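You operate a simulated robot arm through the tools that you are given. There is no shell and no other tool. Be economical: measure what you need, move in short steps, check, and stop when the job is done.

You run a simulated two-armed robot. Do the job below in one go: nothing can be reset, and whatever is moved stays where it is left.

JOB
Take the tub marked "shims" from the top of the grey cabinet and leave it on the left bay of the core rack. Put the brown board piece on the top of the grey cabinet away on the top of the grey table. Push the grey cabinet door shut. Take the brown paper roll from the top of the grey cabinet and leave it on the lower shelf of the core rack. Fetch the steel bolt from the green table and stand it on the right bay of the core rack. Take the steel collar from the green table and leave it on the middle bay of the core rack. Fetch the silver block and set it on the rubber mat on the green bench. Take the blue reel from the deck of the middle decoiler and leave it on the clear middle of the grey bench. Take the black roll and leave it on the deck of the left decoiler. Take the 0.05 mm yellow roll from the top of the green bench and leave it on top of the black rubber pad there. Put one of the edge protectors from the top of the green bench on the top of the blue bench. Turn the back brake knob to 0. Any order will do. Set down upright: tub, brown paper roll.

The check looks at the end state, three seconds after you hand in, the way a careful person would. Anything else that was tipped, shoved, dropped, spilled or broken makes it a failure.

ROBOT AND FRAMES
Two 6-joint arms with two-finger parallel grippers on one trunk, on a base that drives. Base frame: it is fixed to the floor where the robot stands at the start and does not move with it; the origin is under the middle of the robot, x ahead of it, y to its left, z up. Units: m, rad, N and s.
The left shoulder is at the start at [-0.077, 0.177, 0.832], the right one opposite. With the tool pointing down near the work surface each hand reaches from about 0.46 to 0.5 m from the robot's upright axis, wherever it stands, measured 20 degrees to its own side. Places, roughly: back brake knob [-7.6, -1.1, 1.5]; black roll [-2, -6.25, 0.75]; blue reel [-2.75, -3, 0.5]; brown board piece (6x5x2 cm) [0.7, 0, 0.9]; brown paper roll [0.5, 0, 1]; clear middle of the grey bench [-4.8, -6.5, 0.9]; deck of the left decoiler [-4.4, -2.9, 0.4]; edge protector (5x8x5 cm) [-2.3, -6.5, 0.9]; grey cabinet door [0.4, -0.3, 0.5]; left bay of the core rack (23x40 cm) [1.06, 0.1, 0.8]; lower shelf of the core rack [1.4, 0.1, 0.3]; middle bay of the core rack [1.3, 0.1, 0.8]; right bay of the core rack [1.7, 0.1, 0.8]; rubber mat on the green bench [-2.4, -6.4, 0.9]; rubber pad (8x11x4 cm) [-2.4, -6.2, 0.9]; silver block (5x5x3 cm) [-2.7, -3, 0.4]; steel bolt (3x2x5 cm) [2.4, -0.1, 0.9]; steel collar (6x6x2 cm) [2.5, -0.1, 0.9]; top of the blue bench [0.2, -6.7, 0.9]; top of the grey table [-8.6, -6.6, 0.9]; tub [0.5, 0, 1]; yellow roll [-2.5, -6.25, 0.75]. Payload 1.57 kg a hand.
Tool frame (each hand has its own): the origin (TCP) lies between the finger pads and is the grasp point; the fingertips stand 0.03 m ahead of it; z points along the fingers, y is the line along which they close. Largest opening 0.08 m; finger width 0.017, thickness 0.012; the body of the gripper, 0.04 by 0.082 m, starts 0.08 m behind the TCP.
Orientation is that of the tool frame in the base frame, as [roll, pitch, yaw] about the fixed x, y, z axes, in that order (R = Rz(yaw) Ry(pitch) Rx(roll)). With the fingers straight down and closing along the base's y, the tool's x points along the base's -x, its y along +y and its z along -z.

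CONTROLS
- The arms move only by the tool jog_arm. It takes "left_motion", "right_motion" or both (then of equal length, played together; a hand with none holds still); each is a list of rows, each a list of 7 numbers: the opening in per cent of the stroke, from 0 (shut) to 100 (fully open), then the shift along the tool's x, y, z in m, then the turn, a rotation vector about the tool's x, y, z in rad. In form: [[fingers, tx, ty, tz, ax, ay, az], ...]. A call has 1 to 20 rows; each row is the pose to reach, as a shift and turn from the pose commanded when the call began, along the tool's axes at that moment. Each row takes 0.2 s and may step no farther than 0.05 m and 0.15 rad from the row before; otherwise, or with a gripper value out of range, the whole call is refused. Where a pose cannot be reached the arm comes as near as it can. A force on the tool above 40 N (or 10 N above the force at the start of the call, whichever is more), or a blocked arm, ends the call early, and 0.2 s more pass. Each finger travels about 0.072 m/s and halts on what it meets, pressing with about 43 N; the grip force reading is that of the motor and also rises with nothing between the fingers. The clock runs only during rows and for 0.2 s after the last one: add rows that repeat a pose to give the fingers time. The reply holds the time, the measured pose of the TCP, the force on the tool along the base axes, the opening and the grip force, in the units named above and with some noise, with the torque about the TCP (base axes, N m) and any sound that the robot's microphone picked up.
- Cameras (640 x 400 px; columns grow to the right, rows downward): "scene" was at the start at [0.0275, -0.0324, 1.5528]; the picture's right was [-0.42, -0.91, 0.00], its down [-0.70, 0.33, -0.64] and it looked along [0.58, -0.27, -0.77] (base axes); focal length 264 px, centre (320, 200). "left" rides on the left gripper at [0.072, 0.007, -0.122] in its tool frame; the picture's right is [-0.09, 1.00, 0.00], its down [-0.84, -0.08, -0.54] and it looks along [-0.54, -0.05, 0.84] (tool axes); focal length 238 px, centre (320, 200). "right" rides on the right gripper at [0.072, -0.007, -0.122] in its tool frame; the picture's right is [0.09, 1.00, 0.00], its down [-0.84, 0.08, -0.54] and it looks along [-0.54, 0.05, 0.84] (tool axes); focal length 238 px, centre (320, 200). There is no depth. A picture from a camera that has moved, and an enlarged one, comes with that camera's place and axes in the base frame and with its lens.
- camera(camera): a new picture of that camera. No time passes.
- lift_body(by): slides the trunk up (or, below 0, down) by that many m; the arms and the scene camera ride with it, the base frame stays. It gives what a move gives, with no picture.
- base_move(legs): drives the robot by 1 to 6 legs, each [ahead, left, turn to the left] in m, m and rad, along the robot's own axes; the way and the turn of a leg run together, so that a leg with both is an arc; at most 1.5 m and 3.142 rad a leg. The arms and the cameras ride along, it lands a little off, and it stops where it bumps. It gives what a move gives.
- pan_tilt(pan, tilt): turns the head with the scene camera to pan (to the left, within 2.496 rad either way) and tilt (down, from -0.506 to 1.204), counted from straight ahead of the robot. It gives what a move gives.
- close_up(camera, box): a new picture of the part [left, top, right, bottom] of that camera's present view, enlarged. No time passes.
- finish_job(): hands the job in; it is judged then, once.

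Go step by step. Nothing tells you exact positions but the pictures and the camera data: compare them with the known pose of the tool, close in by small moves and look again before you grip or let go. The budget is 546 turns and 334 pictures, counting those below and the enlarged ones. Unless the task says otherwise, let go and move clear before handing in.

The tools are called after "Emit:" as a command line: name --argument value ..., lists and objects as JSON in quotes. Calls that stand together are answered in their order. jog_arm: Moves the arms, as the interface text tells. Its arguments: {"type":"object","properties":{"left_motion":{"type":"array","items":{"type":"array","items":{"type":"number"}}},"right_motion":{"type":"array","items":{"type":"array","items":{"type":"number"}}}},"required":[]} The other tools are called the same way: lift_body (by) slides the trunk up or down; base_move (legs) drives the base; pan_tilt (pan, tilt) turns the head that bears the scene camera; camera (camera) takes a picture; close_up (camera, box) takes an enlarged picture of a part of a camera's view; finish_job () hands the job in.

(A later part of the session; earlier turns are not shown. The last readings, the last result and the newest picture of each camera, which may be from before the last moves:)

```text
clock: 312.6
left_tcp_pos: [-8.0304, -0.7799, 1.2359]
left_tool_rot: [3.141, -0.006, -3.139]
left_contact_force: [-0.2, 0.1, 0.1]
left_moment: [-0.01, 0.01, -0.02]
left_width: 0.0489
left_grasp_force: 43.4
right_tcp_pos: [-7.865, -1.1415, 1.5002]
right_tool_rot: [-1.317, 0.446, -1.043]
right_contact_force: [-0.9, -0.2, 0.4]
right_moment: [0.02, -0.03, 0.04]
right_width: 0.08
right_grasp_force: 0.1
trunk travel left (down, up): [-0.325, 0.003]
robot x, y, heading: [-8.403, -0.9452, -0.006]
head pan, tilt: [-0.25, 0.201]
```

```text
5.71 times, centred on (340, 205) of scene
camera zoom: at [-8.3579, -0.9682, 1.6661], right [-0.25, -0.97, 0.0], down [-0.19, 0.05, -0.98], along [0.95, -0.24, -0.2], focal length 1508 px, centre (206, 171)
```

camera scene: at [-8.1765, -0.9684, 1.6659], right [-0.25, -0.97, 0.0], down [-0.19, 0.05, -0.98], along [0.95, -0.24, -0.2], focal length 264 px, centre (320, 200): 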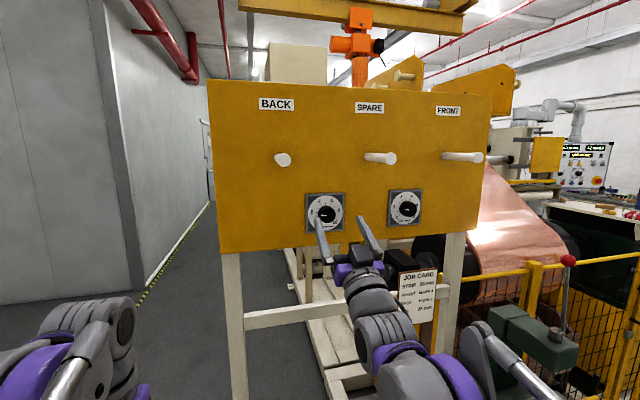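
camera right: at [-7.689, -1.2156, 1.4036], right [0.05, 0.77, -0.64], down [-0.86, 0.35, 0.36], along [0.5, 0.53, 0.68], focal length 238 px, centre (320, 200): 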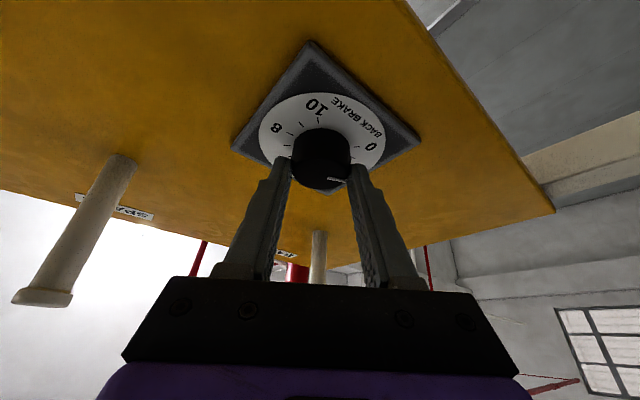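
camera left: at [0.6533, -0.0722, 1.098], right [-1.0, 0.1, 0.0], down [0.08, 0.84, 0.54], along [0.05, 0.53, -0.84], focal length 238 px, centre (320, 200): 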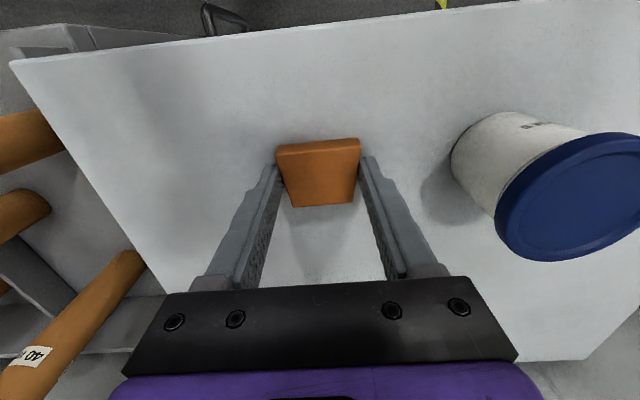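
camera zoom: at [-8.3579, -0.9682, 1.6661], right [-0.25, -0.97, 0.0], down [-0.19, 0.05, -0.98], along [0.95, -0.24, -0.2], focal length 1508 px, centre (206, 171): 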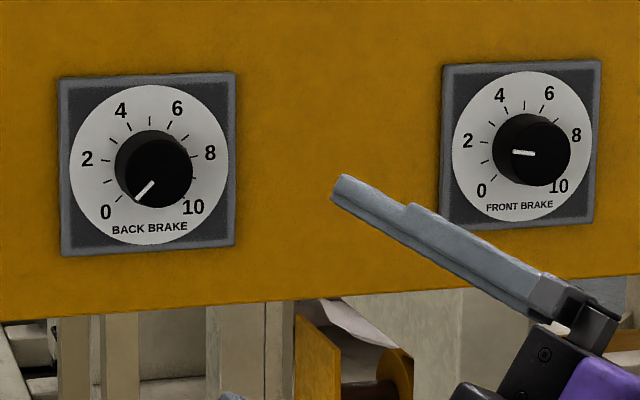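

Back brake reads 0. I return the right hand to pointing down.

Emit:
jog_arm --right_motion '[[90, 0, 0, 0, 0.0606, 0, 0.1178], [80, 0, 0, 0, 0.1211, 0, 0.2356], [70, 0, 0, 0, 0.1817, 0, 0.3534], [60, 0, 0, 0, 0.2422, 0, 0.4712], [50, 0, 0, 0, 0.3028, 0, 0.589], [40, 0, 0, 0, 0.3633, 0, 0.7068], [30, 0, 0, 0, 0.4239, 0, 0.8246], [20, 0, 0, 0, 0.4844, 0, 0.9424]]'

Emit:
jog_arm --right_motion '[[10, 0.0135, 0, -0.0206, 0, 0.146, 0], [0, 0.027, 0, -0.0412, 0, 0.292, 0], [0, 0.0405, 0, -0.0618, 0, 0.438, 0], [0, 0.054, 0, -0.0824, 0, 0.584, 0], [0, 0.0675, 0, -0.103, 0, 0.73, 0], [0, 0.081, 0, -0.1236, 0, 0.876, 0], [0, 0.0945, 0, -0.1442, 0, 1.022, 0], [0, 0.108, 0, -0.1648, 0, 1.168, 0], [0, 0.1215, 0, -0.1854, 0, 1.314, 0], [0, 0.135, 0, -0.206, 0, 1.46, 0], [0, 0.1485, 0, -0.2266, 0, 1.606, 0], [0, 0.162, 0, -0.2472, 0, 1.752, 0], [0, 0.1755, 0, -0.2678, 0, 1.898, 0], [0, 0.189, 0, -0.2884, 0, 2.044, 0]]'

Emit:
pan_tilt --pan -1.3 --tilt 0.4

Emit:
camera --camera "scene"

```text
clock: 314.4
left_tcp_pos: [-8.0312, -0.778, 1.2361]
left_tool_rot: [-3.14, -0.008, -3.139]
left_contact_force: [-0.5, 0.3, -0.9]
left_moment: [0.02, 0.02, 0.0]
left_width: 0.0489
left_grasp_force: 43.3
right_tcp_pos: [-7.8668, -1.1416, 1.4992]
right_tool_rot: [0.004, 1.095, -0.001]
right_contact_force: [0.2, -0.9, -0.4]
right_moment: [0.01, 0.0, 0.0]
right_width: 0.0158
right_grasp_force: 0.1
trunk travel left (down, up): [-0.325, 0.003]
robot x, y, heading: [-8.4014, -0.9459, -0.001]
head pan, tilt: [-0.25, 0.201]
```

```text
clock: 317.4
left_tcp_pos: [-8.031, -0.7783, 1.2349]
left_tool_rot: [-3.141, -0.008, -3.141]
left_contact_force: [-0.3, -0.1, -0.7]
left_moment: [-0.03, 0.0, 0.03]
left_width: 0.0485
left_grasp_force: 42.9
right_tcp_pos: [-8.0322, -1.114, 1.199]
right_tool_rot: [2.873, 0.033, 3.104]
right_contact_force: [0.1, 0.4, -0.5]
right_moment: [0.04, 0.04, 0.01]
right_width: 0.0003
right_grasp_force: 21.1
right hand out of reach, approached as far as the arm can: row 4, 5, 6, 7, 8, 9, 10, 11, 12, 13, 14
trunk travel left (down, up): [-0.325, 0.003]
robot x, y, heading: [-8.4039, -0.9456, -0.005]
head pan, tilt: [-0.25, 0.201]
```

```text
clock: 318.7
left_tcp_pos: [-8.0304, -0.7799, 1.2361]
left_tool_rot: [-3.141, -0.005, -3.141]
left_contact_force: [-0.3, -0.6, -0.2]
left_moment: [-0.01, 0.01, 0.0]
left_width: 0.0488
left_grasp_force: 43.0
right_tcp_pos: [-8.0322, -1.1146, 1.1998]
right_tool_rot: [2.873, 0.038, 3.106]
right_contact_force: [0.0, -0.2, 0.4]
right_moment: [-0.02, -0.01, 0.02]
right_width: 0.0
right_grasp_force: 21.1
trunk travel left (down, up): [-0.325, 0.003]
robot x, y, heading: [-8.4023, -0.9457, -0.003]
head pan, tilt: [-1.3, 0.4]
```

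```text
189 pictures are left
camera scene: at [-8.4245, -1.0343, 1.6474], right [-0.96, -0.27, 0.0], down [-0.1, 0.37, -0.92], along [0.25, -0.89, -0.39], focal length 264 px, centre (320, 200)
```

scene: 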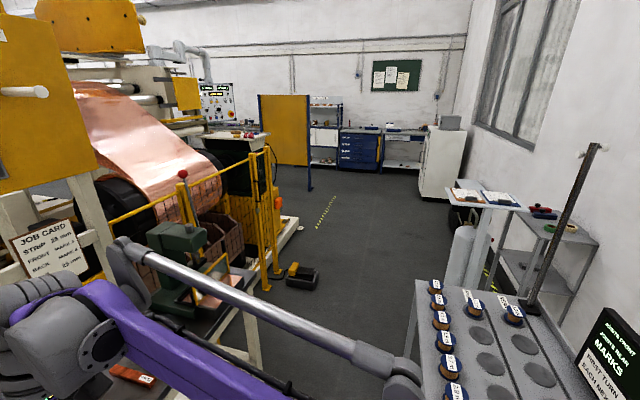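

The gap south past the cart is narrow, so I'll take the long, safe way round by the lane and the east side. First I straighten the right hand.

Emit:
jog_arm --right_motion '[[0, 0, 0, 0, 0.13, 0, 0], [0, 0, 0, 0, 0.268, 0, 0]]'

Emit:
base_move --legs '[[0, 1.2, 0], [1.5, 0, 0], [1.25, -0.7, 0], [1.5, 0, 0], [1.5, 0, 0], [1.5, 0, 0]]'

```text
clock: 319.3
left_tcp_pos: [-8.0303, -0.7781, 1.2352]
left_tool_rot: [3.14, -0.007, -3.138]
left_contact_force: [-0.1, -0.1, 0.1]
left_moment: [0.01, -0.01, 0.02]
left_width: 0.0489
left_grasp_force: 42.5
right_tcp_pos: [-8.0325, -1.1144, 1.1989]
right_tool_rot: [2.873, 0.036, 3.104]
right_contact_force: [0.1, 0.9, 0.2]
right_moment: [0.0, 0.0, 0.01]
right_width: 0.0
right_grasp_force: 21.0
right hand out of reach, approached as far as the arm can: row 1, 2
trunk travel left (down, up): [-0.325, 0.003]
robot x, y, heading: [-8.4044, -0.9458, -0.004]
head pan, tilt: [-1.3, 0.4]
```

```text
clock: 364.9
left_tcp_pos: [-0.7761, -0.3052, 1.2349]
left_tool_rot: [-3.14, -0.008, -3.14]
left_contact_force: [-0.1, 1.1, -0.8]
left_moment: [-0.01, 0.02, -0.01]
left_width: 0.0478
left_grasp_force: 43.3
right_tcp_pos: [-0.7765, -0.6405, 1.1996]
right_tool_rot: [2.872, 0.035, 3.106]
right_contact_force: [0.7, 0.6, -0.7]
right_moment: [-0.03, 0.02, 0.02]
right_width: 0.0002
right_grasp_force: 21.0
trunk travel left (down, up): [-0.325, 0.003]
robot x, y, heading: [-1.1474, -0.4716, -0.006]
head pan, tilt: [-1.3, 0.4]
```

The left grip width has crept down a bit; I check the board in the left camera, and fix the right wrist.

Emit:
camera --camera "left"

Emit:
jog_arm --right_motion '[[0, 0.03, 0, -0.01, 0, 0, 0], [0, 0.06, 0, -0.02, 0, 0, 0], [0, 0.06, 0, -0.02, 0.1, 0, 0]]'

Emit:
camera --camera "scene"

```text
188 pictures are left
camera left: at [-0.8464, -0.2998, 1.3577], right [0.09, 1.0, 0.0], down [0.84, -0.08, 0.54], along [0.53, -0.05, -0.84], focal length 238 px, centre (320, 200)
```

left: 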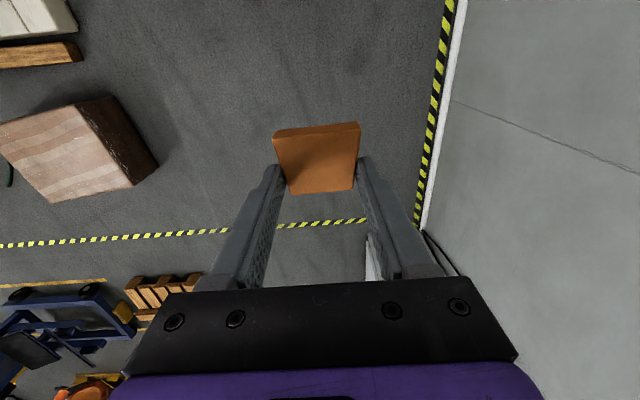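

```text
clock: 365.6
left_tcp_pos: [-0.775, -0.3066, 1.2353]
left_tool_rot: [-3.141, -0.006, -3.14]
left_contact_force: [-0.6, -0.7, -0.9]
left_moment: [0.01, -0.02, 0.0]
left_width: 0.0476
left_grasp_force: 42.7
right_tcp_pos: [-0.8367, -0.6451, 1.2176]
right_tool_rot: [2.874, 0.034, 3.104]
right_contact_force: [0.7, -0.1, -0.9]
right_moment: [-0.02, 0.03, 0.03]
right_width: 0.0
right_grasp_force: 20.9
right hand out of reach, approached as far as the arm can: row 3
trunk travel left (down, up): [-0.325, 0.003]
robot x, y, heading: [-1.1513, -0.4721, -0.002]
head pan, tilt: [-1.3, 0.4]
```

```text
187 pictures are left
camera scene: at [-1.1681, -0.5617, 1.6475], right [-0.96, -0.27, 0.0], down [-0.1, 0.38, -0.92], along [0.24, -0.89, -0.39], focal length 264 px, centre (320, 200)
```

scene: 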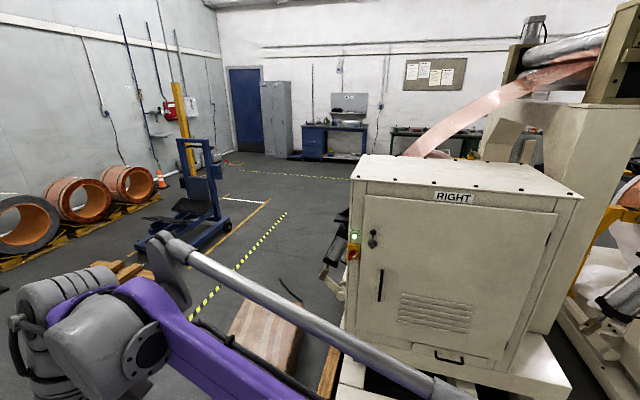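

The wedge-shaped board creeps slowly in the grip, so I'll set it down on the grey cabinet and regrip it across its parallel edges.

Emit:
base_move --legs '[[1.17, 0.47, 0]]'

Emit:
jog_arm --left_motion '[[35, -0.035, 0.015, 0.02, 0, 0, 0], [35, -0.07, 0.03, 0.05, 0, 0, 0], [35, -0.07, 0.03, 0.095, 0, 0, 0], [35, -0.07, 0.03, 0.14, 0, 0, 0], [35, -0.07, 0.03, 0.185, 0, 0, 0], [35, -0.07, 0.03, 0.22, 0, 0, 0]]'

Emit:
camera --camera "left"

```text
clock: 372.0
left_tcp_pos: [0.3958, 0.1517, 1.2366]
left_tool_rot: [3.141, -0.006, 3.133]
left_contact_force: [-0.4, -0.8, -1.4]
left_moment: [0.02, -0.01, 0.02]
left_width: 0.0476
left_grasp_force: 42.8
right_tcp_pos: [0.3296, -0.1843, 1.2165]
right_tool_rot: [2.873, 0.037, 3.095]
right_contact_force: [-0.5, -0.9, 0.7]
right_moment: [0.01, 0.04, 0.01]
right_width: 0.0002
right_grasp_force: 21.2
trunk travel left (down, up): [-0.325, 0.003]
robot x, y, heading: [0.0199, -0.0101, -0.01]
head pan, tilt: [-1.3, 0.4]
```

```text
clock: 373.4
left_tcp_pos: [0.4659, 0.1821, 1.0139]
left_tool_rot: [-3.142, -0.007, 3.133]
left_contact_force: [-0.7, -0.5, -1.2]
left_moment: [0.01, 0.02, -0.06]
left_width: 0.0471
left_grasp_force: 43.2
right_tcp_pos: [0.3305, -0.1846, 1.2168]
right_tool_rot: [2.874, 0.037, 3.097]
right_contact_force: [0.0, 0.1, 0.2]
right_moment: [-0.02, -0.01, -0.01]
right_width: 0.0001
right_grasp_force: 21.2
trunk travel left (down, up): [-0.325, 0.003]
robot x, y, heading: [0.0205, -0.008, -0.008]
head pan, tilt: [-1.3, 0.4]
```

```text
186 pictures are left
camera left: at [0.395, 0.1903, 1.1362], right [0.1, 0.99, 0.0], down [0.84, -0.08, 0.54], along [0.53, -0.05, -0.84], focal length 238 px, centre (320, 200)
```

left: 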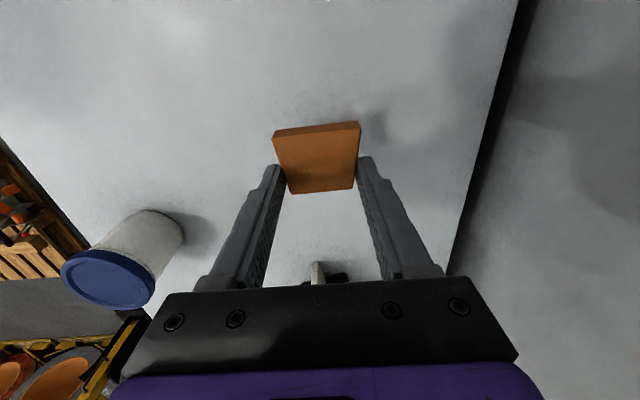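

Emit:
jog_arm --left_motion '[[35, 0, 0, 0.025, 0, 0, 0], [35, 0, 0, 0.031, 0, 0, 0], [35, 0, 0, 0.035, 0, 0, 0], [35, 0, 0, 0.038, 0, 0, 0], [35, 0, 0, 0.041, 0, 0, 0]]'

```text
clock: 374.6
left_tcp_pos: [0.4642, 0.1829, 0.9762]
left_tool_rot: [3.141, -0.003, 3.132]
left_contact_force: [1.4, 2.4, 24.8]
left_moment: [-0.02, 0.1, -0.01]
left_width: 0.0473
left_grasp_force: 43.0
right_tcp_pos: [0.3313, -0.1849, 1.2164]
right_tool_rot: [2.873, 0.038, 3.096]
right_contact_force: [0.2, 0.7, 0.8]
right_moment: [0.01, 0.03, -0.01]
right_width: 0.0002
right_grasp_force: 21.2
trunk travel left (down, up): [-0.325, 0.003]
robot x, y, heading: [0.0205, -0.0076, -0.008]
head pan, tilt: [-1.3, 0.4]
```

Emit:
jog_arm --left_motion '[[50, 0, 0, -0.002, 0, 0, 0], [75, 0, 0, -0.002, 0, 0, 0], [100, 0, 0, -0.002, 0, 0, 0], [100, 0, 0, -0.04, 0, 0, 0], [100, 0, 0, -0.08, 0, 0, 0], [100, 0.01, 0, -0.09, 0, 0, -0.143], [100, 0.014, 0, -0.09, 0, 0, -0.286], [100, 0.014, 0, -0.09, 0, 0, -0.429], [100, 0.014, 0, -0.09, 0, 0, -0.571], [100, 0.014, 0, -0.09, 0, 0, -0.714], [100, 0.014, 0, -0.09, 0, 0, -0.857], [100, 0.014, 0, -0.09, 0, 0, -1.0], [100, 0.014, 0, -0.09, 0, 0, -1.143], [100, 0.014, 0, -0.09, 0, 0, -1.285], [100, 0.014, 0, -0.09, 0, 0, -1.428], [100, 0.014, 0, -0.09, 0, 0, -1.571]]'

Emit:
camera --camera "left"

```text
clock: 378.0
left_tcp_pos: [0.4518, 0.1825, 1.0644]
left_tool_rot: [3.133, 0.0, -1.576]
left_contact_force: [0.2, 0.5, -0.4]
left_moment: [0.02, -0.02, -0.03]
left_width: 0.08
left_grasp_force: 0.0
right_tcp_pos: [0.3313, -0.1855, 1.2169]
right_tool_rot: [2.874, 0.036, 3.095]
right_contact_force: [-0.1, 0.3, -0.6]
right_moment: [-0.01, -0.06, 0.01]
right_width: 0.0001
right_grasp_force: 21.5
trunk travel left (down, up): [-0.325, 0.003]
robot x, y, heading: [0.0206, -0.0091, -0.013]
head pan, tilt: [-1.3, 0.4]
```

```text
185 pictures are left
camera left: at [0.4456, 0.1108, 1.186], right [-1.0, 0.1, 0.01], down [0.09, 0.84, 0.54], along [0.05, 0.54, -0.84], focal length 238 px, centre (320, 200)
```

left: 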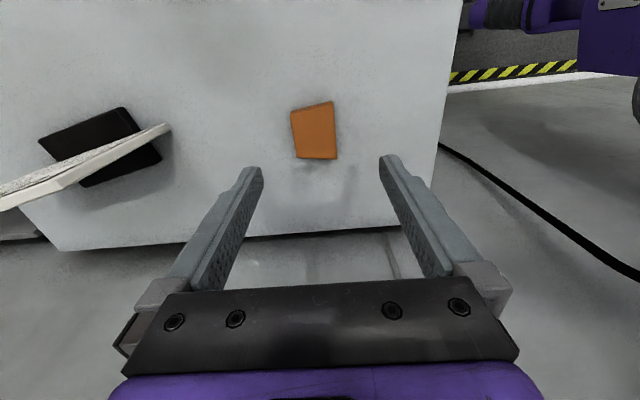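

Emit:
jog_arm --left_motion '[[100, 0.003, -0.005, 0.03, 0, 0, 0], [100, 0.003, -0.005, 0.06, 0, 0, 0], [100, 0.003, -0.005, 0.087, 0, 0, 0]]'

Emit:
camera --camera "left"

```text
clock: 378.8
left_tcp_pos: [0.4558, 0.1795, 0.9767]
left_tool_rot: [3.134, 0.0, -1.578]
left_contact_force: [0.1, 0.9, -0.2]
left_moment: [0.01, 0.02, 0.02]
left_width: 0.0802
left_grasp_force: 0.1
right_tcp_pos: [0.3322, -0.1865, 1.2159]
right_tool_rot: [2.872, 0.036, 3.095]
right_contact_force: [-0.1, -0.7, 0.1]
right_moment: [-0.03, -0.01, 0.0]
right_width: 0.0
right_grasp_force: 21.5
trunk travel left (down, up): [-0.325, 0.003]
robot x, y, heading: [0.0222, -0.0101, -0.009]
head pan, tilt: [-1.3, 0.4]
```

```text
184 pictures are left
camera left: at [0.4503, 0.1081, 1.0983], right [-0.99, 0.1, 0.01], down [0.09, 0.84, 0.54], along [0.05, 0.54, -0.84], focal length 238 px, centre (320, 200)
```

left: 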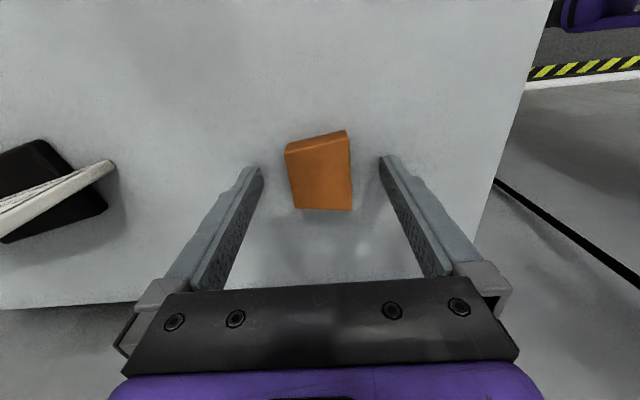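

Emit:
jog_arm --left_motion '[[80, 0, 0, 0, 0, 0, 0], [60, 0, 0, 0, 0, 0, 0], [40, 0, 0, 0, 0, 0, 0], [30, 0, 0, 0, 0, 0, 0], [30, 0, 0, 0, 0, 0, 0]]'

Emit:
camera --camera "left"

```text
clock: 380.0
left_tcp_pos: [0.4565, 0.1794, 0.9768]
left_tool_rot: [3.133, 0.0, -1.58]
left_contact_force: [0.1, -0.2, -0.4]
left_moment: [-0.01, 0.0, -0.01]
left_width: 0.0401
left_grasp_force: 43.3
right_tcp_pos: [0.3314, -0.1866, 1.2178]
right_tool_rot: [2.873, 0.038, 3.096]
right_contact_force: [0.3, 0.5, 0.5]
right_moment: [-0.01, -0.02, -0.02]
right_width: 0.0001
right_grasp_force: 21.3
trunk travel left (down, up): [-0.325, 0.003]
robot x, y, heading: [0.0182, -0.0095, -0.008]
head pan, tilt: [-1.3, 0.4]
```

```text
183 pictures are left
camera left: at [0.45, 0.1081, 1.0987], right [-0.99, 0.1, 0.01], down [0.09, 0.84, 0.54], along [0.05, 0.54, -0.84], focal length 238 px, centre (320, 200)
```

left: 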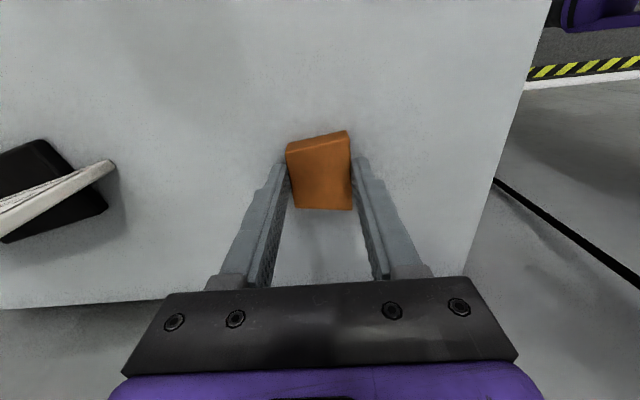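

Emit:
jog_arm --left_motion '[[25, 0, 0, -0.045, 0, 0, 0], [25, 0, 0, -0.09, 0, 0, 0], [25, 0, 0, -0.135, 0, 0, 0], [25, 0, 0, -0.18, 0, 0, 0], [25, 0, 0.03, -0.21, 0, 0, 0], [25, 0, 0.07, -0.22, 0, 0, 0], [25, 0, 0.11, -0.22, 0, 0, 0]]'

Emit:
pan_tilt --pan -0.435 --tilt 0.881

Emit:
camera --camera "scene"

```text
clock: 381.6
left_tcp_pos: [0.3444, 0.18, 1.1982]
left_tool_rot: [3.137, 0.001, -1.579]
left_contact_force: [-0.3, 0.7, 1.2]
left_moment: [0.03, -0.01, 0.03]
left_width: 0.0402
left_grasp_force: 42.9
right_tcp_pos: [0.3291, -0.1857, 1.2174]
right_tool_rot: [2.871, 0.036, 3.096]
right_contact_force: [0.7, -0.4, -0.2]
right_moment: [-0.01, 0.0, -0.02]
right_width: 0.0
right_grasp_force: 21.9
trunk travel left (down, up): [-0.325, 0.003]
robot x, y, heading: [0.0211, -0.0077, -0.007]
head pan, tilt: [-1.3, 0.4]
```

```text
clock: 382.8
left_tcp_pos: [0.3466, 0.1808, 1.1982]
left_tool_rot: [3.134, 0.001, -1.579]
left_contact_force: [0.0, 0.4, -0.4]
left_moment: [0.0, 0.05, 0.0]
left_width: 0.0404
left_grasp_force: 43.0
right_tcp_pos: [0.3311, -0.1854, 1.2168]
right_tool_rot: [2.873, 0.037, 3.096]
right_contact_force: [0.8, 0.6, -0.4]
right_moment: [0.0, 0.01, 0.05]
right_width: 0.0
right_grasp_force: 21.9
trunk travel left (down, up): [-0.325, 0.003]
robot x, y, heading: [0.0207, -0.0071, -0.009]
head pan, tilt: [-0.435, 0.881]
```

```text
182 pictures are left
camera scene: at [0.0454, -0.0418, 1.6059], right [-0.43, -0.9, 0.0], down [-0.7, 0.33, -0.64], along [0.57, -0.27, -0.77], focal length 264 px, centre (320, 200)
```

scene: 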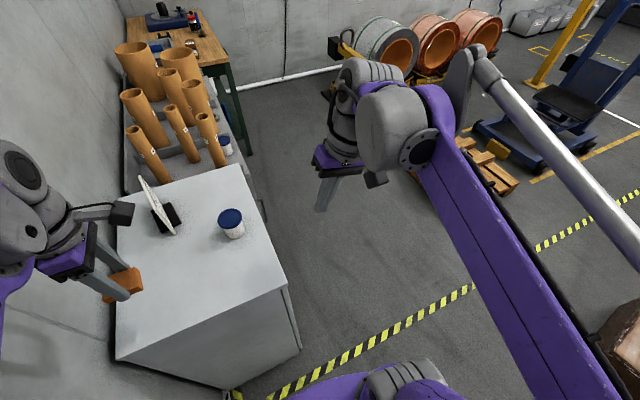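

Emit:
jog_arm --right_motion '[[0, 0, 0, 0, 0, 0, 0.14], [0, 0, 0, 0, 0, 0, 0.28], [0, 0, 0, 0, 0, 0, 0.42], [0, 0, 0, 0, 0, 0, 0.56]]'

Emit:
jog_arm --right_motion '[[0, 0, 0, 0, 0.1, 0, 0], [0, 0, 0, 0, 0.2, 0, 0], [0, 0, 0, 0, 0.27, 0, 0]]'

```text
clock: 383.8
left_tcp_pos: [0.3468, 0.1787, 1.1993]
left_tool_rot: [3.136, 0.0, -1.581]
left_contact_force: [-0.3, 0.2, -0.4]
left_moment: [0.0, -0.01, 0.02]
left_width: 0.0402
left_grasp_force: 43.0
right_tcp_pos: [0.2507, -0.3078, 1.2214]
right_tool_rot: [2.876, -0.102, 2.574]
right_contact_force: [-0.7, -0.4, 0.6]
right_moment: [0.01, -0.01, -0.03]
right_width: 0.0002
right_grasp_force: 21.1
right hand out of reach, approached as far as the arm can: row 1, 2, 3, 4
trunk travel left (down, up): [-0.325, 0.003]
robot x, y, heading: [0.0213, -0.0104, -0.013]
head pan, tilt: [-0.435, 0.881]
```

```text
clock: 384.6
left_tcp_pos: [0.3464, 0.1801, 1.1987]
left_tool_rot: [3.136, 0.0, -1.58]
left_contact_force: [-0.2, -0.3, -0.2]
left_moment: [-0.02, 0.0, -0.02]
left_width: 0.04
left_grasp_force: 43.4
right_tcp_pos: [0.2499, -0.3102, 1.2216]
right_tool_rot: [2.897, -0.077, 2.565]
right_contact_force: [-0.1, -0.9, 0.6]
right_moment: [-0.02, 0.01, 0.0]
right_width: 0.0001
right_grasp_force: 21.1
right hand out of reach, approached as far as the arm can: row 1, 2, 3
trunk travel left (down, up): [-0.325, 0.003]
robot x, y, heading: [0.0194, -0.009, -0.008]
head pan, tilt: [-0.435, 0.881]
```

The right wrist seems wound up to its limit; I unwind it the other way.

Emit:
jog_arm --right_motion '[[0, 0, 0, 0, 0, 0, -0.14], [0, 0, 0, 0, 0, 0, -0.28], [0, 0, 0, 0, 0, 0, -0.42], [0, 0, 0, 0, 0, 0, -0.56], [0, 0, 0, 0, 0, 0, -0.7], [0, 0, 0, 0, 0, 0, -0.84], [0, 0, 0, 0, 0, 0, -0.98], [0, 0, 0, 0, 0, 0, -1.12], [0, 0, 0, 0, 0, 0, -1.26], [0, 0, 0, 0, 0, 0, -1.4], [0, 0, 0, 0, 0, 0, -1.54], [0, 0, 0, 0, 0, 0, -1.68], [0, 0, 0, 0, 0, 0, -1.82], [0, 0, 0, 0, 0, 0, -1.96], [0, 0, 0, 0, 0, 0, -2.1]]'

Emit:
jog_arm --right_motion '[[0, 0, 0, 0, 0.05, 0.0, 0], [0, 0, 0, 0, 0.05, 0, 0]]'

```text
clock: 387.8
left_tcp_pos: [0.3467, 0.1796, 1.1981]
left_tool_rot: [3.135, -0.001, -1.581]
left_contact_force: [0.5, 0.4, -0.5]
left_moment: [-0.01, 0.01, 0.0]
left_width: 0.0406
left_grasp_force: 42.7
right_tcp_pos: [0.2477, -0.3113, 1.2229]
right_tool_rot: [-3.079, 0.252, -1.619]
right_contact_force: [-0.5, -0.9, -0.4]
right_moment: [-0.02, 0.02, 0.0]
right_width: 0.0001
right_grasp_force: 21.1
trunk travel left (down, up): [-0.325, 0.003]
robot x, y, heading: [0.021, -0.0102, -0.008]
head pan, tilt: [-0.435, 0.881]
```

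```text
clock: 388.4
left_tcp_pos: [0.3474, 0.1802, 1.1983]
left_tool_rot: [3.135, -0.001, -1.579]
left_contact_force: [0.5, 0.6, 0.0]
left_moment: [0.02, -0.05, -0.01]
left_width: 0.0403
left_grasp_force: 42.9
right_tcp_pos: [0.248, -0.3125, 1.2223]
right_tool_rot: [-3.031, 0.251, -1.621]
right_contact_force: [0.2, -0.4, 1.4]
right_moment: [-0.02, 0.0, -0.01]
right_width: 0.0
right_grasp_force: 21.6
trunk travel left (down, up): [-0.325, 0.003]
robot x, y, heading: [0.0162, -0.0034, -0.011]
head pan, tilt: [-0.435, 0.881]
```

Emit:
jog_arm --right_motion '[[0, 0, 0, 0, -0.055, 0.125, 0], [0, 0, 0, 0, -0.11, 0.25, 0.013]]'

Emit:
jog_arm --right_motion '[[0, 0, 0, 0, 0, 0, -0.14], [0, 0, 0, 0, 0, 0, -0.28], [0, 0, 0, 0, 0, 0, -0.42], [0, 0, 0, 0, 0, 0, -0.56], [0, 0, 0, 0, 0, 0, -0.7], [0, 0, 0, 0, 0, 0, -0.84], [0, 0, 0, 0, 0, 0, -0.98], [0, 0, 0, 0, 0, 0, -1.12], [0, 0, 0, 0, 0, 0, -1.26], [0, 0, 0, 0, 0, 0, -1.4], [0, 0, 0, 0, 0, 0, -1.54], [0, 0, 0, 0, 0, 0, -1.68], [0, 0, 0, 0, 0, 0, -1.82], [0, 0, 0, 0, 0, 0, -1.96], [0, 0, 0, 0, 0, 0, -2.1], [0, 0, 0, 0, 0, 0, -2.24], [0, 0, 0, 0, 0, 0, -2.38]]'

Emit:
jog_arm --right_motion '[[0, 0, 0, 0, 0, 0, -0.14], [0, 0, 0, 0, 0, 0, -0.28], [0, 0, 0, 0, 0, 0, -0.42], [0, 0, 0, 0, 0, 0, -0.56], [0, 0, 0, 0, 0, 0, -0.7], [0, 0, 0, 0, 0, 0, -0.84], [0, 0, 0, 0, 0, 0, -0.98], [0, 0, 0, 0, 0, 0, -1.12], [0, 0, 0, 0, 0, 0, -1.26], [0, 0, 0, 0, 0, 0, -1.4], [0, 0, 0, 0, 0, 0, -1.54], [0, 0, 0, 0, 0, 0, -1.68], [0, 0, 0, 0, 0, 0, -1.82], [0, 0, 0, 0, 0, 0, -1.96], [0, 0, 0, 0, 0, 0, -2.1], [0, 0, 0, 0, 0, 0, -2.24], [0, 0, 0, 0, 0, 0, -2.38]]'

Emit:
camera --camera "scene"

```text
clock: 389.0
left_tcp_pos: [0.3464, 0.1793, 1.1982]
left_tool_rot: [3.134, -0.001, -1.58]
left_contact_force: [0.3, -0.4, -0.3]
left_moment: [-0.01, 0.0, 0.02]
left_width: 0.0404
left_grasp_force: 42.6
right_tcp_pos: [0.2476, -0.3107, 1.2241]
right_tool_rot: [-3.04, 0.217, -1.626]
right_contact_force: [-0.2, -0.2, 0.4]
right_moment: [0.01, -0.03, -0.03]
right_width: 0.0001
right_grasp_force: 21.3
right hand out of reach, approached as far as the arm can: row 1, 2
trunk travel left (down, up): [-0.325, 0.003]
robot x, y, heading: [0.015, -0.0076, -0.01]
head pan, tilt: [-0.435, 0.881]
```

```text
clock: 392.6
left_tcp_pos: [0.3461, 0.1803, 1.1981]
left_tool_rot: [3.134, 0.0, -1.58]
left_contact_force: [0.0, -0.2, -0.3]
left_moment: [0.01, -0.01, 0.03]
left_width: 0.0404
left_grasp_force: 42.7
right_tcp_pos: [0.2477, -0.3106, 1.2224]
right_tool_rot: [-3.065, -0.229, 0.738]
right_contact_force: [0.5, 0.2, -0.4]
right_moment: [-0.01, 0.02, 0.02]
right_width: 0.0
right_grasp_force: 21.2
trunk travel left (down, up): [-0.325, 0.003]
robot x, y, heading: [0.0192, -0.0091, -0.012]
head pan, tilt: [-0.435, 0.881]
```

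```text
clock: 396.2
left_tcp_pos: [0.3457, 0.1795, 1.1975]
left_tool_rot: [3.137, -0.002, -1.58]
left_contact_force: [0.5, 0.1, 0.0]
left_moment: [0.02, -0.02, 0.02]
left_width: 0.0402
left_grasp_force: 42.8
right_tcp_pos: [0.2648, -0.1118, 1.2417]
right_tool_rot: [2.844, 0.074, 3.016]
right_contact_force: [-0.7, 0.3, -0.1]
right_moment: [0.0, 0.0, 0.0]
right_width: 0.0
right_grasp_force: 21.2
right hand out of reach, approached as far as the arm can: row 12, 13, 14, 15, 16, 17
trunk travel left (down, up): [-0.325, 0.003]
robot x, y, heading: [0.0219, -0.0068, -0.013]
head pan, tilt: [-0.435, 0.881]
```

```text
181 pictures are left
camera scene: at [0.045, -0.0418, 1.6058], right [-0.43, -0.9, 0.0], down [-0.7, 0.33, -0.64], along [0.57, -0.27, -0.77], focal length 264 px, centre (320, 200)
```

scene: 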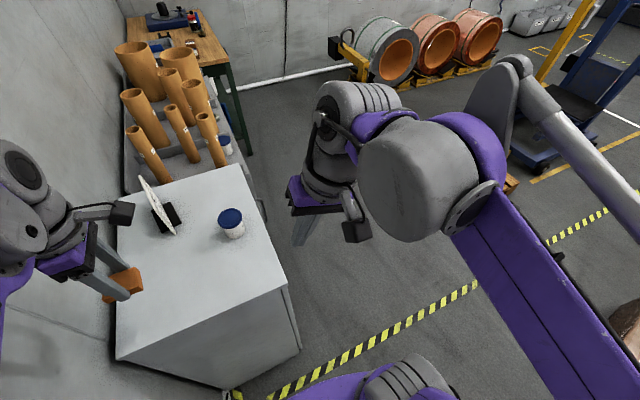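

The right wrist has flipped to its other branch and can't point straight down. I move to open floor and flip it back by swinging the hand sideways through the singular pose.

Emit:
base_move --legs '[[-0.3, -0.55, 0]]'

Emit:
jog_arm --right_motion '[[0, 0, 0, 0, -0.14, 0, 0], [0, 0, 0, 0, -0.28, 0, 0], [0, 0, 0, 0, -0.42, 0, 0], [0, 0, 0, 0, -0.56, 0, 0], [0, 0, 0, 0, -0.7, 0, 0], [0, 0, 0, 0, -0.84, 0, 0], [0, 0, 0, 0, -0.98, 0, 0], [0, 0, 0, 0, -1.12, 0, 0], [0, 0, 0, 0, -1.26, 0, 0], [0, 0, 0, 0, -1.4, 0, 0], [0, 0, 0, 0, -1.54, 0, 0], [0, 0, 0, 0, -1.68, 0, 0], [0, 0, 0, 0, -1.8, 0, 0]]'

Emit:
camera --camera "scene"

```text
clock: 401.5
left_tcp_pos: [0.0413, -0.3629, 1.1991]
left_tool_rot: [3.134, 0.0, -1.574]
left_contact_force: [0.4, -0.4, -1.8]
left_moment: [0.02, -0.01, 0.02]
left_width: 0.0404
left_grasp_force: 42.8
right_tcp_pos: [-0.0386, -0.6561, 1.2415]
right_tool_rot: [2.845, 0.075, 3.017]
right_contact_force: [0.6, 0.6, 0.3]
right_moment: [0.03, 0.03, -0.01]
right_width: 0.0001
right_grasp_force: 21.6
trunk travel left (down, up): [-0.325, 0.003]
robot x, y, heading: [-0.2846, -0.5518, -0.004]
head pan, tilt: [-0.435, 0.881]
```

```text
clock: 403.6
left_tcp_pos: [0.0404, -0.3639, 1.1984]
left_tool_rot: [3.137, 0.001, -1.575]
left_contact_force: [-0.4, 0.1, -0.8]
left_moment: [-0.02, 0.02, -0.01]
left_width: 0.0402
left_grasp_force: 43.0
right_tcp_pos: [-0.0415, -0.6452, 1.2417]
right_tool_rot: [1.454, -0.144, 3.051]
right_contact_force: [12.3, 14.2, 0.6]
right_moment: [-0.07, 0.09, 0.03]
right_width: 0.0
right_grasp_force: 20.6
right hand out of reach, approached as far as the arm can: row 1, 2, 3, 4, 5, 6, 7, 8, 9, 10
trunk travel left (down, up): [-0.325, 0.003]
robot x, y, heading: [-0.2816, -0.5552, -0.009]
head pan, tilt: [-0.435, 0.881]
stopped in row 10 (right hand): the force on the tool passed its limit at 95 N (the readings are from after the stop); the commanded pose is now the measured one
```

```text
180 pictures are left
camera scene: at [-0.2599, -0.5871, 1.6058], right [-0.43, -0.9, 0.0], down [-0.7, 0.33, -0.64], along [0.58, -0.27, -0.77], focal length 264 px, centre (320, 200)
```

scene: 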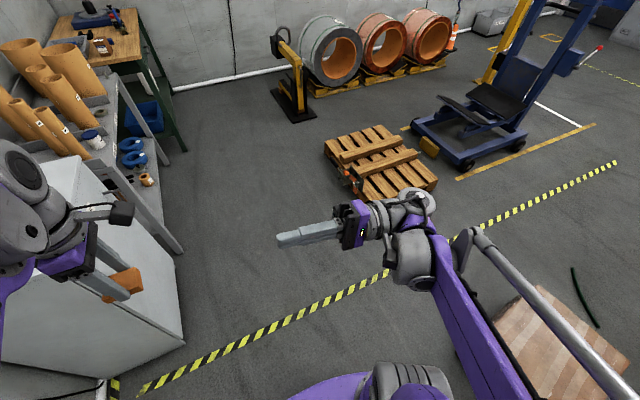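

Emit:
close_up --camera "scene" --box '[260, 160, 480, 320]'

```text
2.50 times, centred on (370, 240) of scene
camera zoom: at [-0.2599, -0.5871, 1.6058], right [-0.43, -0.9, 0.0], down [-0.7, 0.33, -0.64], along [0.58, -0.27, -0.77], focal length 660 px, centre (195, 100)
```

zoom: 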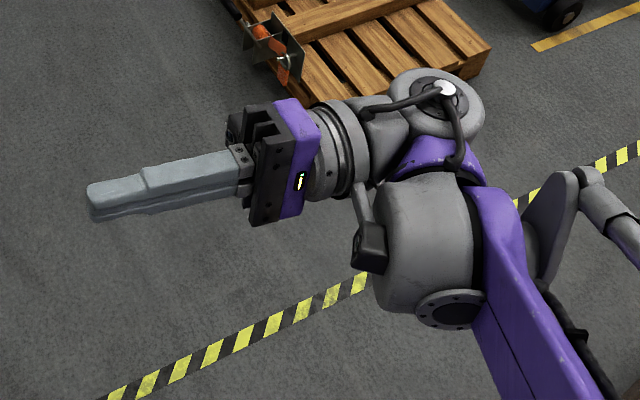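

The hand camera touched its own wrist. I spin the hand about its axis first to free it.

Emit:
jog_arm --right_motion '[[0, 0, 0, 0, 0, 0, 0.15], [0, 0, 0, 0, 0, 0, 0.3], [0, 0, 0, 0, 0, 0, 0.45], [0, 0, 0, 0, 0, 0, 0.6], [0, 0, 0, 0, 0, 0, 0.75], [0, 0, 0, 0, 0, 0, 0.9], [0, 0, 0, 0, 0, 0, 1.05], [0, 0, 0, 0, 0, 0, 1.2], [0, 0, 0, 0, 0, 0, 1.35], [0, 0, 0, 0, 0, 0, 1.5], [0, 0, 0, 0, 0, 0, 1.65], [0, 0, 0, 0, 0, 0, 1.8], [0, 0, 0, 0, 0, 0, 1.95], [0, 0, 0, 0, 0, 0, 2.1], [0, 0, 0, 0, 0, 0, 2.25], [0, 0, 0, 0, 0, 0, 2.4], [0, 0, 0, 0, 0, 0, 2.55], [0, 0, 0, 0, 0, 0, 2.7], [0, 0, 0, 0, 0, 0, 2.85], [0, 0, 0, 0, 0, 0, 3.0]]'

Emit:
close_up --camera "scene" --box '[260, 140, 480, 320]'

```text
clock: 404.0
left_tcp_pos: [0.0414, -0.3643, 1.1984]
left_tool_rot: [3.137, 0.0, -1.574]
left_contact_force: [0.0, 0.3, -0.4]
left_moment: [-0.02, 0.03, -0.02]
left_width: 0.0402
left_grasp_force: 42.5
right_tcp_pos: [-0.0406, -0.6452, 1.2411]
right_tool_rot: [1.452, -0.29, 3.065]
right_contact_force: [2.6, 0.6, -1.5]
right_moment: [0.17, -0.14, -0.01]
right_width: 0.0
right_grasp_force: 21.4
trunk travel left (down, up): [-0.325, 0.003]
robot x, y, heading: [-0.286, -0.557, -0.003]
head pan, tilt: [-0.435, 0.881]
stopped in row 2 (right hand): the force on the tool passed its limit at 47 N (the readings are from after the stop); the commanded pose is now the measured one
```

```text
2.22 times, centred on (370, 230) of scene
camera zoom: at [-0.2587, -0.587, 1.6058], right [-0.43, -0.9, 0.0], down [-0.7, 0.33, -0.64], along [0.58, -0.27, -0.77], focal length 587 px, centre (209, 133)
```

zoom: 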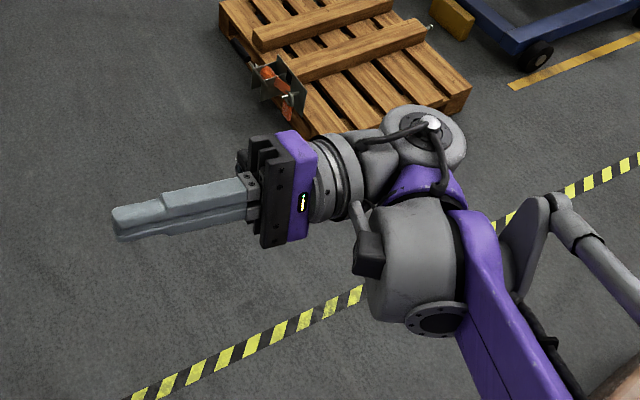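

Emit:
jog_arm --right_motion '[[0, 0, 0, 0, 0.0, 0, -0.15], [0, 0, 0, 0, 0.13, 0, -0.15], [0, 0, 0, 0, 0.26, 0, -0.15], [0, 0, 0, 0, 0.4, 0, -0.15], [0, 0, 0, 0, 0.54, 0, -0.15], [0, 0, 0, 0, 0.68, 0, -0.15], [0, 0, 0, 0, 0.82, 0, -0.15], [0, 0, 0, 0, 0.95, 0, -0.15]]'

Emit:
jog_arm --right_motion '[[0, 0, 0, 0, 0, 0, 0.15], [0, 0, 0, 0, 0, 0, 0.3], [0, 0, 0, 0, 0, 0, 0.45], [0, 0, 0, 0, 0, 0, 0.6], [0, 0, 0, 0, 0, 0, 0.75], [0, 0, 0, 0, 0, 0, 0.9], [0, 0, 0, 0, 0, 0, 1.05], [0, 0, 0, 0, 0, 0, 1.2], [0, 0, 0, 0, 0, 0, 1.35], [0, 0, 0, 0, 0, 0, 1.5], [0, 0, 0, 0, 0, 0, 1.65], [0, 0, 0, 0, 0, 0, 1.8], [0, 0, 0, 0, 0, 0, 1.95], [0, 0, 0, 0, 0, 0, 2.1], [0, 0, 0, 0, 0, 0, 2.25], [0, 0, 0, 0, 0, 0, 2.4], [0, 0, 0, 0, 0, 0, 2.55], [0, 0, 0, 0, 0, 0, 2.7], [0, 0, 0, 0, 0, 0, 2.85], [0, 0, 0, 0, 0, 0, 3.0]]'

Emit:
camera --camera "scene"

```text
clock: 404.5
left_tcp_pos: [0.0416, -0.3632, 1.198]
left_tool_rot: [3.134, 0.001, -1.575]
left_contact_force: [0.6, 0.1, 0.4]
left_moment: [0.03, -0.02, 0.01]
left_width: 0.0404
left_grasp_force: 43.0
right_tcp_pos: [-0.0379, -0.6465, 1.2415]
right_tool_rot: [1.496, -0.173, 3.041]
right_contact_force: [5.7, 6.8, -0.8]
right_moment: [0.11, -0.06, 0.04]
right_width: 0.0
right_grasp_force: 21.2
right hand out of reach, approached as far as the arm can: row 2
trunk travel left (down, up): [-0.325, 0.003]
robot x, y, heading: [-0.2818, -0.5541, -0.003]
head pan, tilt: [-0.435, 0.881]
stopped in row 2 (right hand): the force on the tool passed its limit at 51 N (the readings are from after the stop); the commanded pose is now the measured one
```

```text
clock: 405.0
left_tcp_pos: [0.0414, -0.363, 1.1984]
left_tool_rot: [3.135, 0.0, -1.576]
left_contact_force: [-0.4, 0.8, -0.3]
left_moment: [0.0, 0.0, 0.0]
left_width: 0.0402
left_grasp_force: 42.5
right_tcp_pos: [-0.038, -0.6468, 1.2397]
right_tool_rot: [1.493, -0.334, 3.05]
right_contact_force: [-0.3, 0.5, 0.7]
right_moment: [0.02, 0.01, -0.02]
right_width: 0.0002
right_grasp_force: 21.2
trunk travel left (down, up): [-0.325, 0.003]
robot x, y, heading: [-0.2852, -0.5541, -0.003]
head pan, tilt: [-0.435, 0.881]
stopped in row 2 (right hand): the force on the tool passed its limit at 59 N (the readings are from after the stop); the commanded pose is now the measured one
```

```text
177 pictures are left
camera scene: at [-0.2583, -0.5866, 1.6058], right [-0.43, -0.9, 0.0], down [-0.7, 0.33, -0.64], along [0.58, -0.27, -0.77], focal length 264 px, centre (320, 200)
```

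scene: 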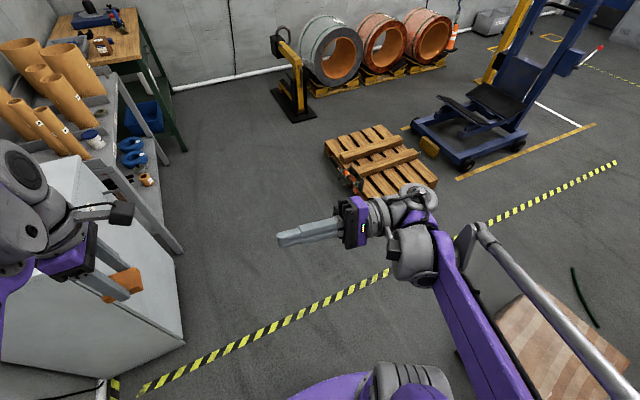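

Emit:
jog_arm --right_motion '[[0, 0, 0, 0, 0, 0, -0.15], [0, 0, 0, 0, 0, 0, -0.3], [0, 0, 0, 0, 0, 0, -0.45], [0, 0, 0, 0, 0, 0, -0.6], [0, 0, 0, 0, 0, 0, -0.75], [0, 0, 0, 0, 0, 0, -0.9]]'

Emit:
close_up --camera "scene" --box '[260, 140, 480, 320]'

```text
clock: 405.5
left_tcp_pos: [0.0421, -0.3631, 1.1989]
left_tool_rot: [3.136, 0.005, -1.573]
left_contact_force: [-0.7, -0.7, 0.1]
left_moment: [0.0, 0.02, 0.01]
left_width: 0.0405
left_grasp_force: 42.6
right_tcp_pos: [-0.0376, -0.652, 1.241]
right_tool_rot: [1.489, -0.174, 3.027]
right_contact_force: [7.8, 8.8, -2.3]
right_moment: [0.29, -0.25, -0.04]
right_width: 0.0
right_grasp_force: 21.5
right hand out of reach, approached as far as the arm can: row 2
trunk travel left (down, up): [-0.325, 0.003]
robot x, y, heading: [-0.2859, -0.5527, -0.006]
head pan, tilt: [-0.435, 0.881]
stopped in row 2 (right hand): the force on the tool passed its limit at 56 N (the readings are from after the stop); the commanded pose is now the measured one
```

```text
2.22 times, centred on (370, 230) of scene
camera zoom: at [-0.2583, -0.5867, 1.6058], right [-0.43, -0.9, 0.0], down [-0.7, 0.33, -0.64], along [0.58, -0.27, -0.77], focal length 587 px, centre (209, 133)
```

zoom: 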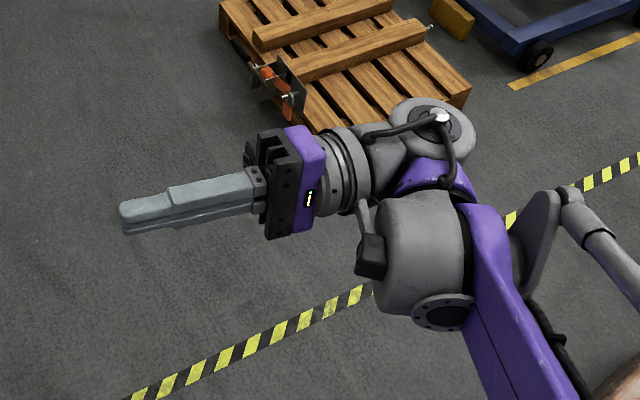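

Emit:
jog_arm --right_motion '[[0, 0, 0, 0, 0.07, 0, 0], [0, 0, 0, 0, 0.14, 0, 0], [0, 0, 0, 0, 0.21, 0, 0], [0, 0, 0, 0, 0.28, 0, 0], [0, 0, 0, 0, 0.35, 0, 0], [0, 0, 0, 0, 0.42, 0, 0]]'

```text
clock: 406.0
left_tcp_pos: [0.0405, -0.3633, 1.1985]
left_tool_rot: [3.136, 0.002, -1.574]
left_contact_force: [-0.8, -0.2, -0.7]
left_moment: [-0.01, -0.01, -0.02]
left_width: 0.0403
left_grasp_force: 43.3
right_tcp_pos: [-0.0374, -0.6507, 1.24]
right_tool_rot: [1.545, -0.194, 3.024]
right_contact_force: [6.6, 6.1, -2.3]
right_moment: [0.22, -0.21, 0.01]
right_width: 0.0
right_grasp_force: 21.3
trunk travel left (down, up): [-0.325, 0.003]
robot x, y, heading: [-0.2847, -0.5573, -0.007]
head pan, tilt: [-0.435, 0.881]
stopped in row 2 (right hand): the force on the tool passed its limit at 41 N (the readings are from after the stop); the commanded pose is now the measured one
```

Emit:
jog_arm --right_motion '[[0, 0, 0, 0, 0, 0, 0.06], [0, 0, 0, 0, 0, 0, 0.12], [0, 0, 0, 0, 0, 0, 0.18]]'

Emit:
jog_arm --right_motion '[[0, 0, 0, 0, 0.07, 0, 0], [0, 0, 0, 0, 0.14, 0, 0], [0, 0, 0, 0, 0.21, 0, 0], [0, 0, 0, 0, 0.28, 0, 0], [0, 0, 0, 0, 0.35, 0, 0], [0, 0, 0, 0, 0.42, 0, 0]]'

```text
clock: 406.6
left_tcp_pos: [0.0423, -0.3631, 1.1984]
left_tool_rot: [3.137, 0.003, -1.574]
left_contact_force: [0.3, -0.3, -0.3]
left_moment: [-0.04, 0.0, -0.01]
left_width: 0.0403
left_grasp_force: 43.4
right_tcp_pos: [-0.0363, -0.6514, 1.2416]
right_tool_rot: [1.547, -0.321, 3.025]
right_contact_force: [2.0, 1.6, -0.1]
right_moment: [0.02, 0.03, 0.03]
right_width: 0.0
right_grasp_force: 21.1
trunk travel left (down, up): [-0.325, 0.003]
robot x, y, heading: [-0.2835, -0.5562, -0.004]
head pan, tilt: [-0.435, 0.881]
stopped in row 3 (right hand): the force on the tool passed its limit at 42 N (the readings are from after the stop); the commanded pose is now the measured one
```

```text
clock: 408.1
left_tcp_pos: [0.0417, -0.3628, 1.1977]
left_tool_rot: [3.137, 0.001, -1.575]
left_contact_force: [0.1, -0.1, -1.0]
left_moment: [-0.01, 0.0, 0.0]
left_width: 0.0404
left_grasp_force: 42.8
right_tcp_pos: [-0.0293, -0.6395, 1.2395]
right_tool_rot: [1.965, -0.338, 3.022]
right_contact_force: [1.2, -0.7, -0.6]
right_moment: [-0.04, -0.01, 0.02]
right_width: 0.0
right_grasp_force: 21.3
right hand out of reach, approached as far as the arm can: row 5, 6
trunk travel left (down, up): [-0.325, 0.003]
robot x, y, heading: [-0.2836, -0.5561, -0.003]
head pan, tilt: [-0.435, 0.881]
```

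Emit:
jog_arm --right_motion '[[0, 0, 0, 0, 0, 0, 0.15], [0, 0, 0, 0, 0, 0, 0.3], [0, 0, 0, 0, 0, 0, 0.45], [0, 0, 0, 0, 0, 0, 0.6], [0, 0, 0, 0, 0, 0, 0.75], [0, 0, 0, 0, 0, 0, 0.9], [0, 0, 0, 0, 0, 0, 1.05], [0, 0, 0, 0, 0, 0, 1.2], [0, 0, 0, 0, 0, 0, 1.35], [0, 0, 0, 0, 0, 0, 1.5], [0, 0, 0, 0, 0, 0, 1.65], [0, 0, 0, 0, 0, 0, 1.8], [0, 0, 0, 0, 0, 0, 1.95], [0, 0, 0, 0, 0, 0, 2.1], [0, 0, 0, 0, 0, 0, 2.25], [0, 0, 0, 0, 0, 0, 2.4], [0, 0, 0, 0, 0, 0, 2.55], [0, 0, 0, 0, 0, 0, 2.7], [0, 0, 0, 0, 0, 0, 2.85], [0, 0, 0, 0, 0, 0, 3.0]]'

Emit:
camera --camera "scene"

```text
clock: 412.2
left_tcp_pos: [0.0424, -0.3627, 1.1979]
left_tool_rot: [3.136, 0.0, -1.573]
left_contact_force: [0.1, -0.8, 0.0]
left_moment: [-0.01, -0.02, -0.03]
left_width: 0.0405
left_grasp_force: 42.8
right_tcp_pos: [-0.0294, -0.6377, 1.2395]
right_tool_rot: [-1.951, 0.192, -0.062]
right_contact_force: [0.7, -0.2, 0.2]
right_moment: [0.0, -0.05, -0.01]
right_width: 0.0
right_grasp_force: 21.3
trunk travel left (down, up): [-0.325, 0.003]
robot x, y, heading: [-0.2828, -0.5541, -0.004]
head pan, tilt: [-0.435, 0.881]
```

```text
175 pictures are left
camera scene: at [-0.2583, -0.5865, 1.6058], right [-0.43, -0.9, 0.0], down [-0.7, 0.33, -0.64], along [0.58, -0.27, -0.77], focal length 264 px, centre (320, 200)
```

scene: 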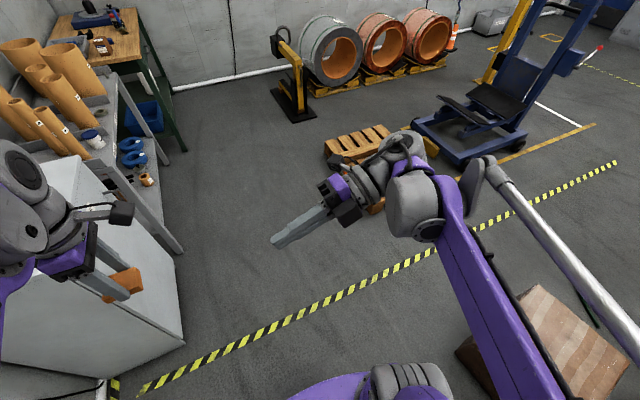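

Emit:
jog_arm --right_motion '[[0, 0, 0, 0, 0.14, 0, 0], [0, 0, 0, 0, 0.28, 0, 0], [0, 0, 0, 0, 0.42, 0, 0], [0, 0, 0, 0, 0.56, 0, 0], [0, 0, 0, 0, 0.7, 0, 0], [0, 0, 0, 0, 0.84, 0, 0], [0, 0, 0, 0, 0.95, 0, 0]]'

Emit:
camera --camera "scene"

```text
clock: 413.9
left_tcp_pos: [0.042, -0.3634, 1.1983]
left_tool_rot: [3.136, 0.002, -1.574]
left_contact_force: [-0.6, -0.3, -1.1]
left_moment: [-0.01, 0.0, -0.02]
left_width: 0.0402
left_grasp_force: 42.6
right_tcp_pos: [-0.03, -0.6385, 1.2402]
right_tool_rot: [-1.001, 0.19, -0.06]
right_contact_force: [-0.1, -0.6, -0.4]
right_moment: [-0.01, -0.03, 0.05]
right_width: 0.0
right_grasp_force: 21.1
trunk travel left (down, up): [-0.325, 0.003]
robot x, y, heading: [-0.2817, -0.5526, 0.001]
head pan, tilt: [-0.435, 0.881]
```

```text
174 pictures are left
camera scene: at [-0.258, -0.5866, 1.6058], right [-0.43, -0.9, 0.0], down [-0.7, 0.33, -0.64], along [0.58, -0.27, -0.77], focal length 264 px, centre (320, 200)
```

scene: 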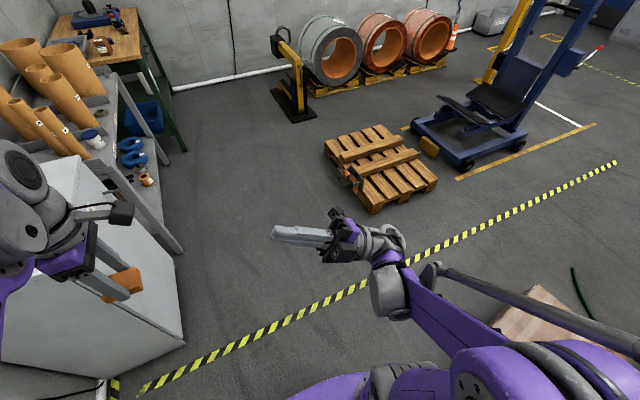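

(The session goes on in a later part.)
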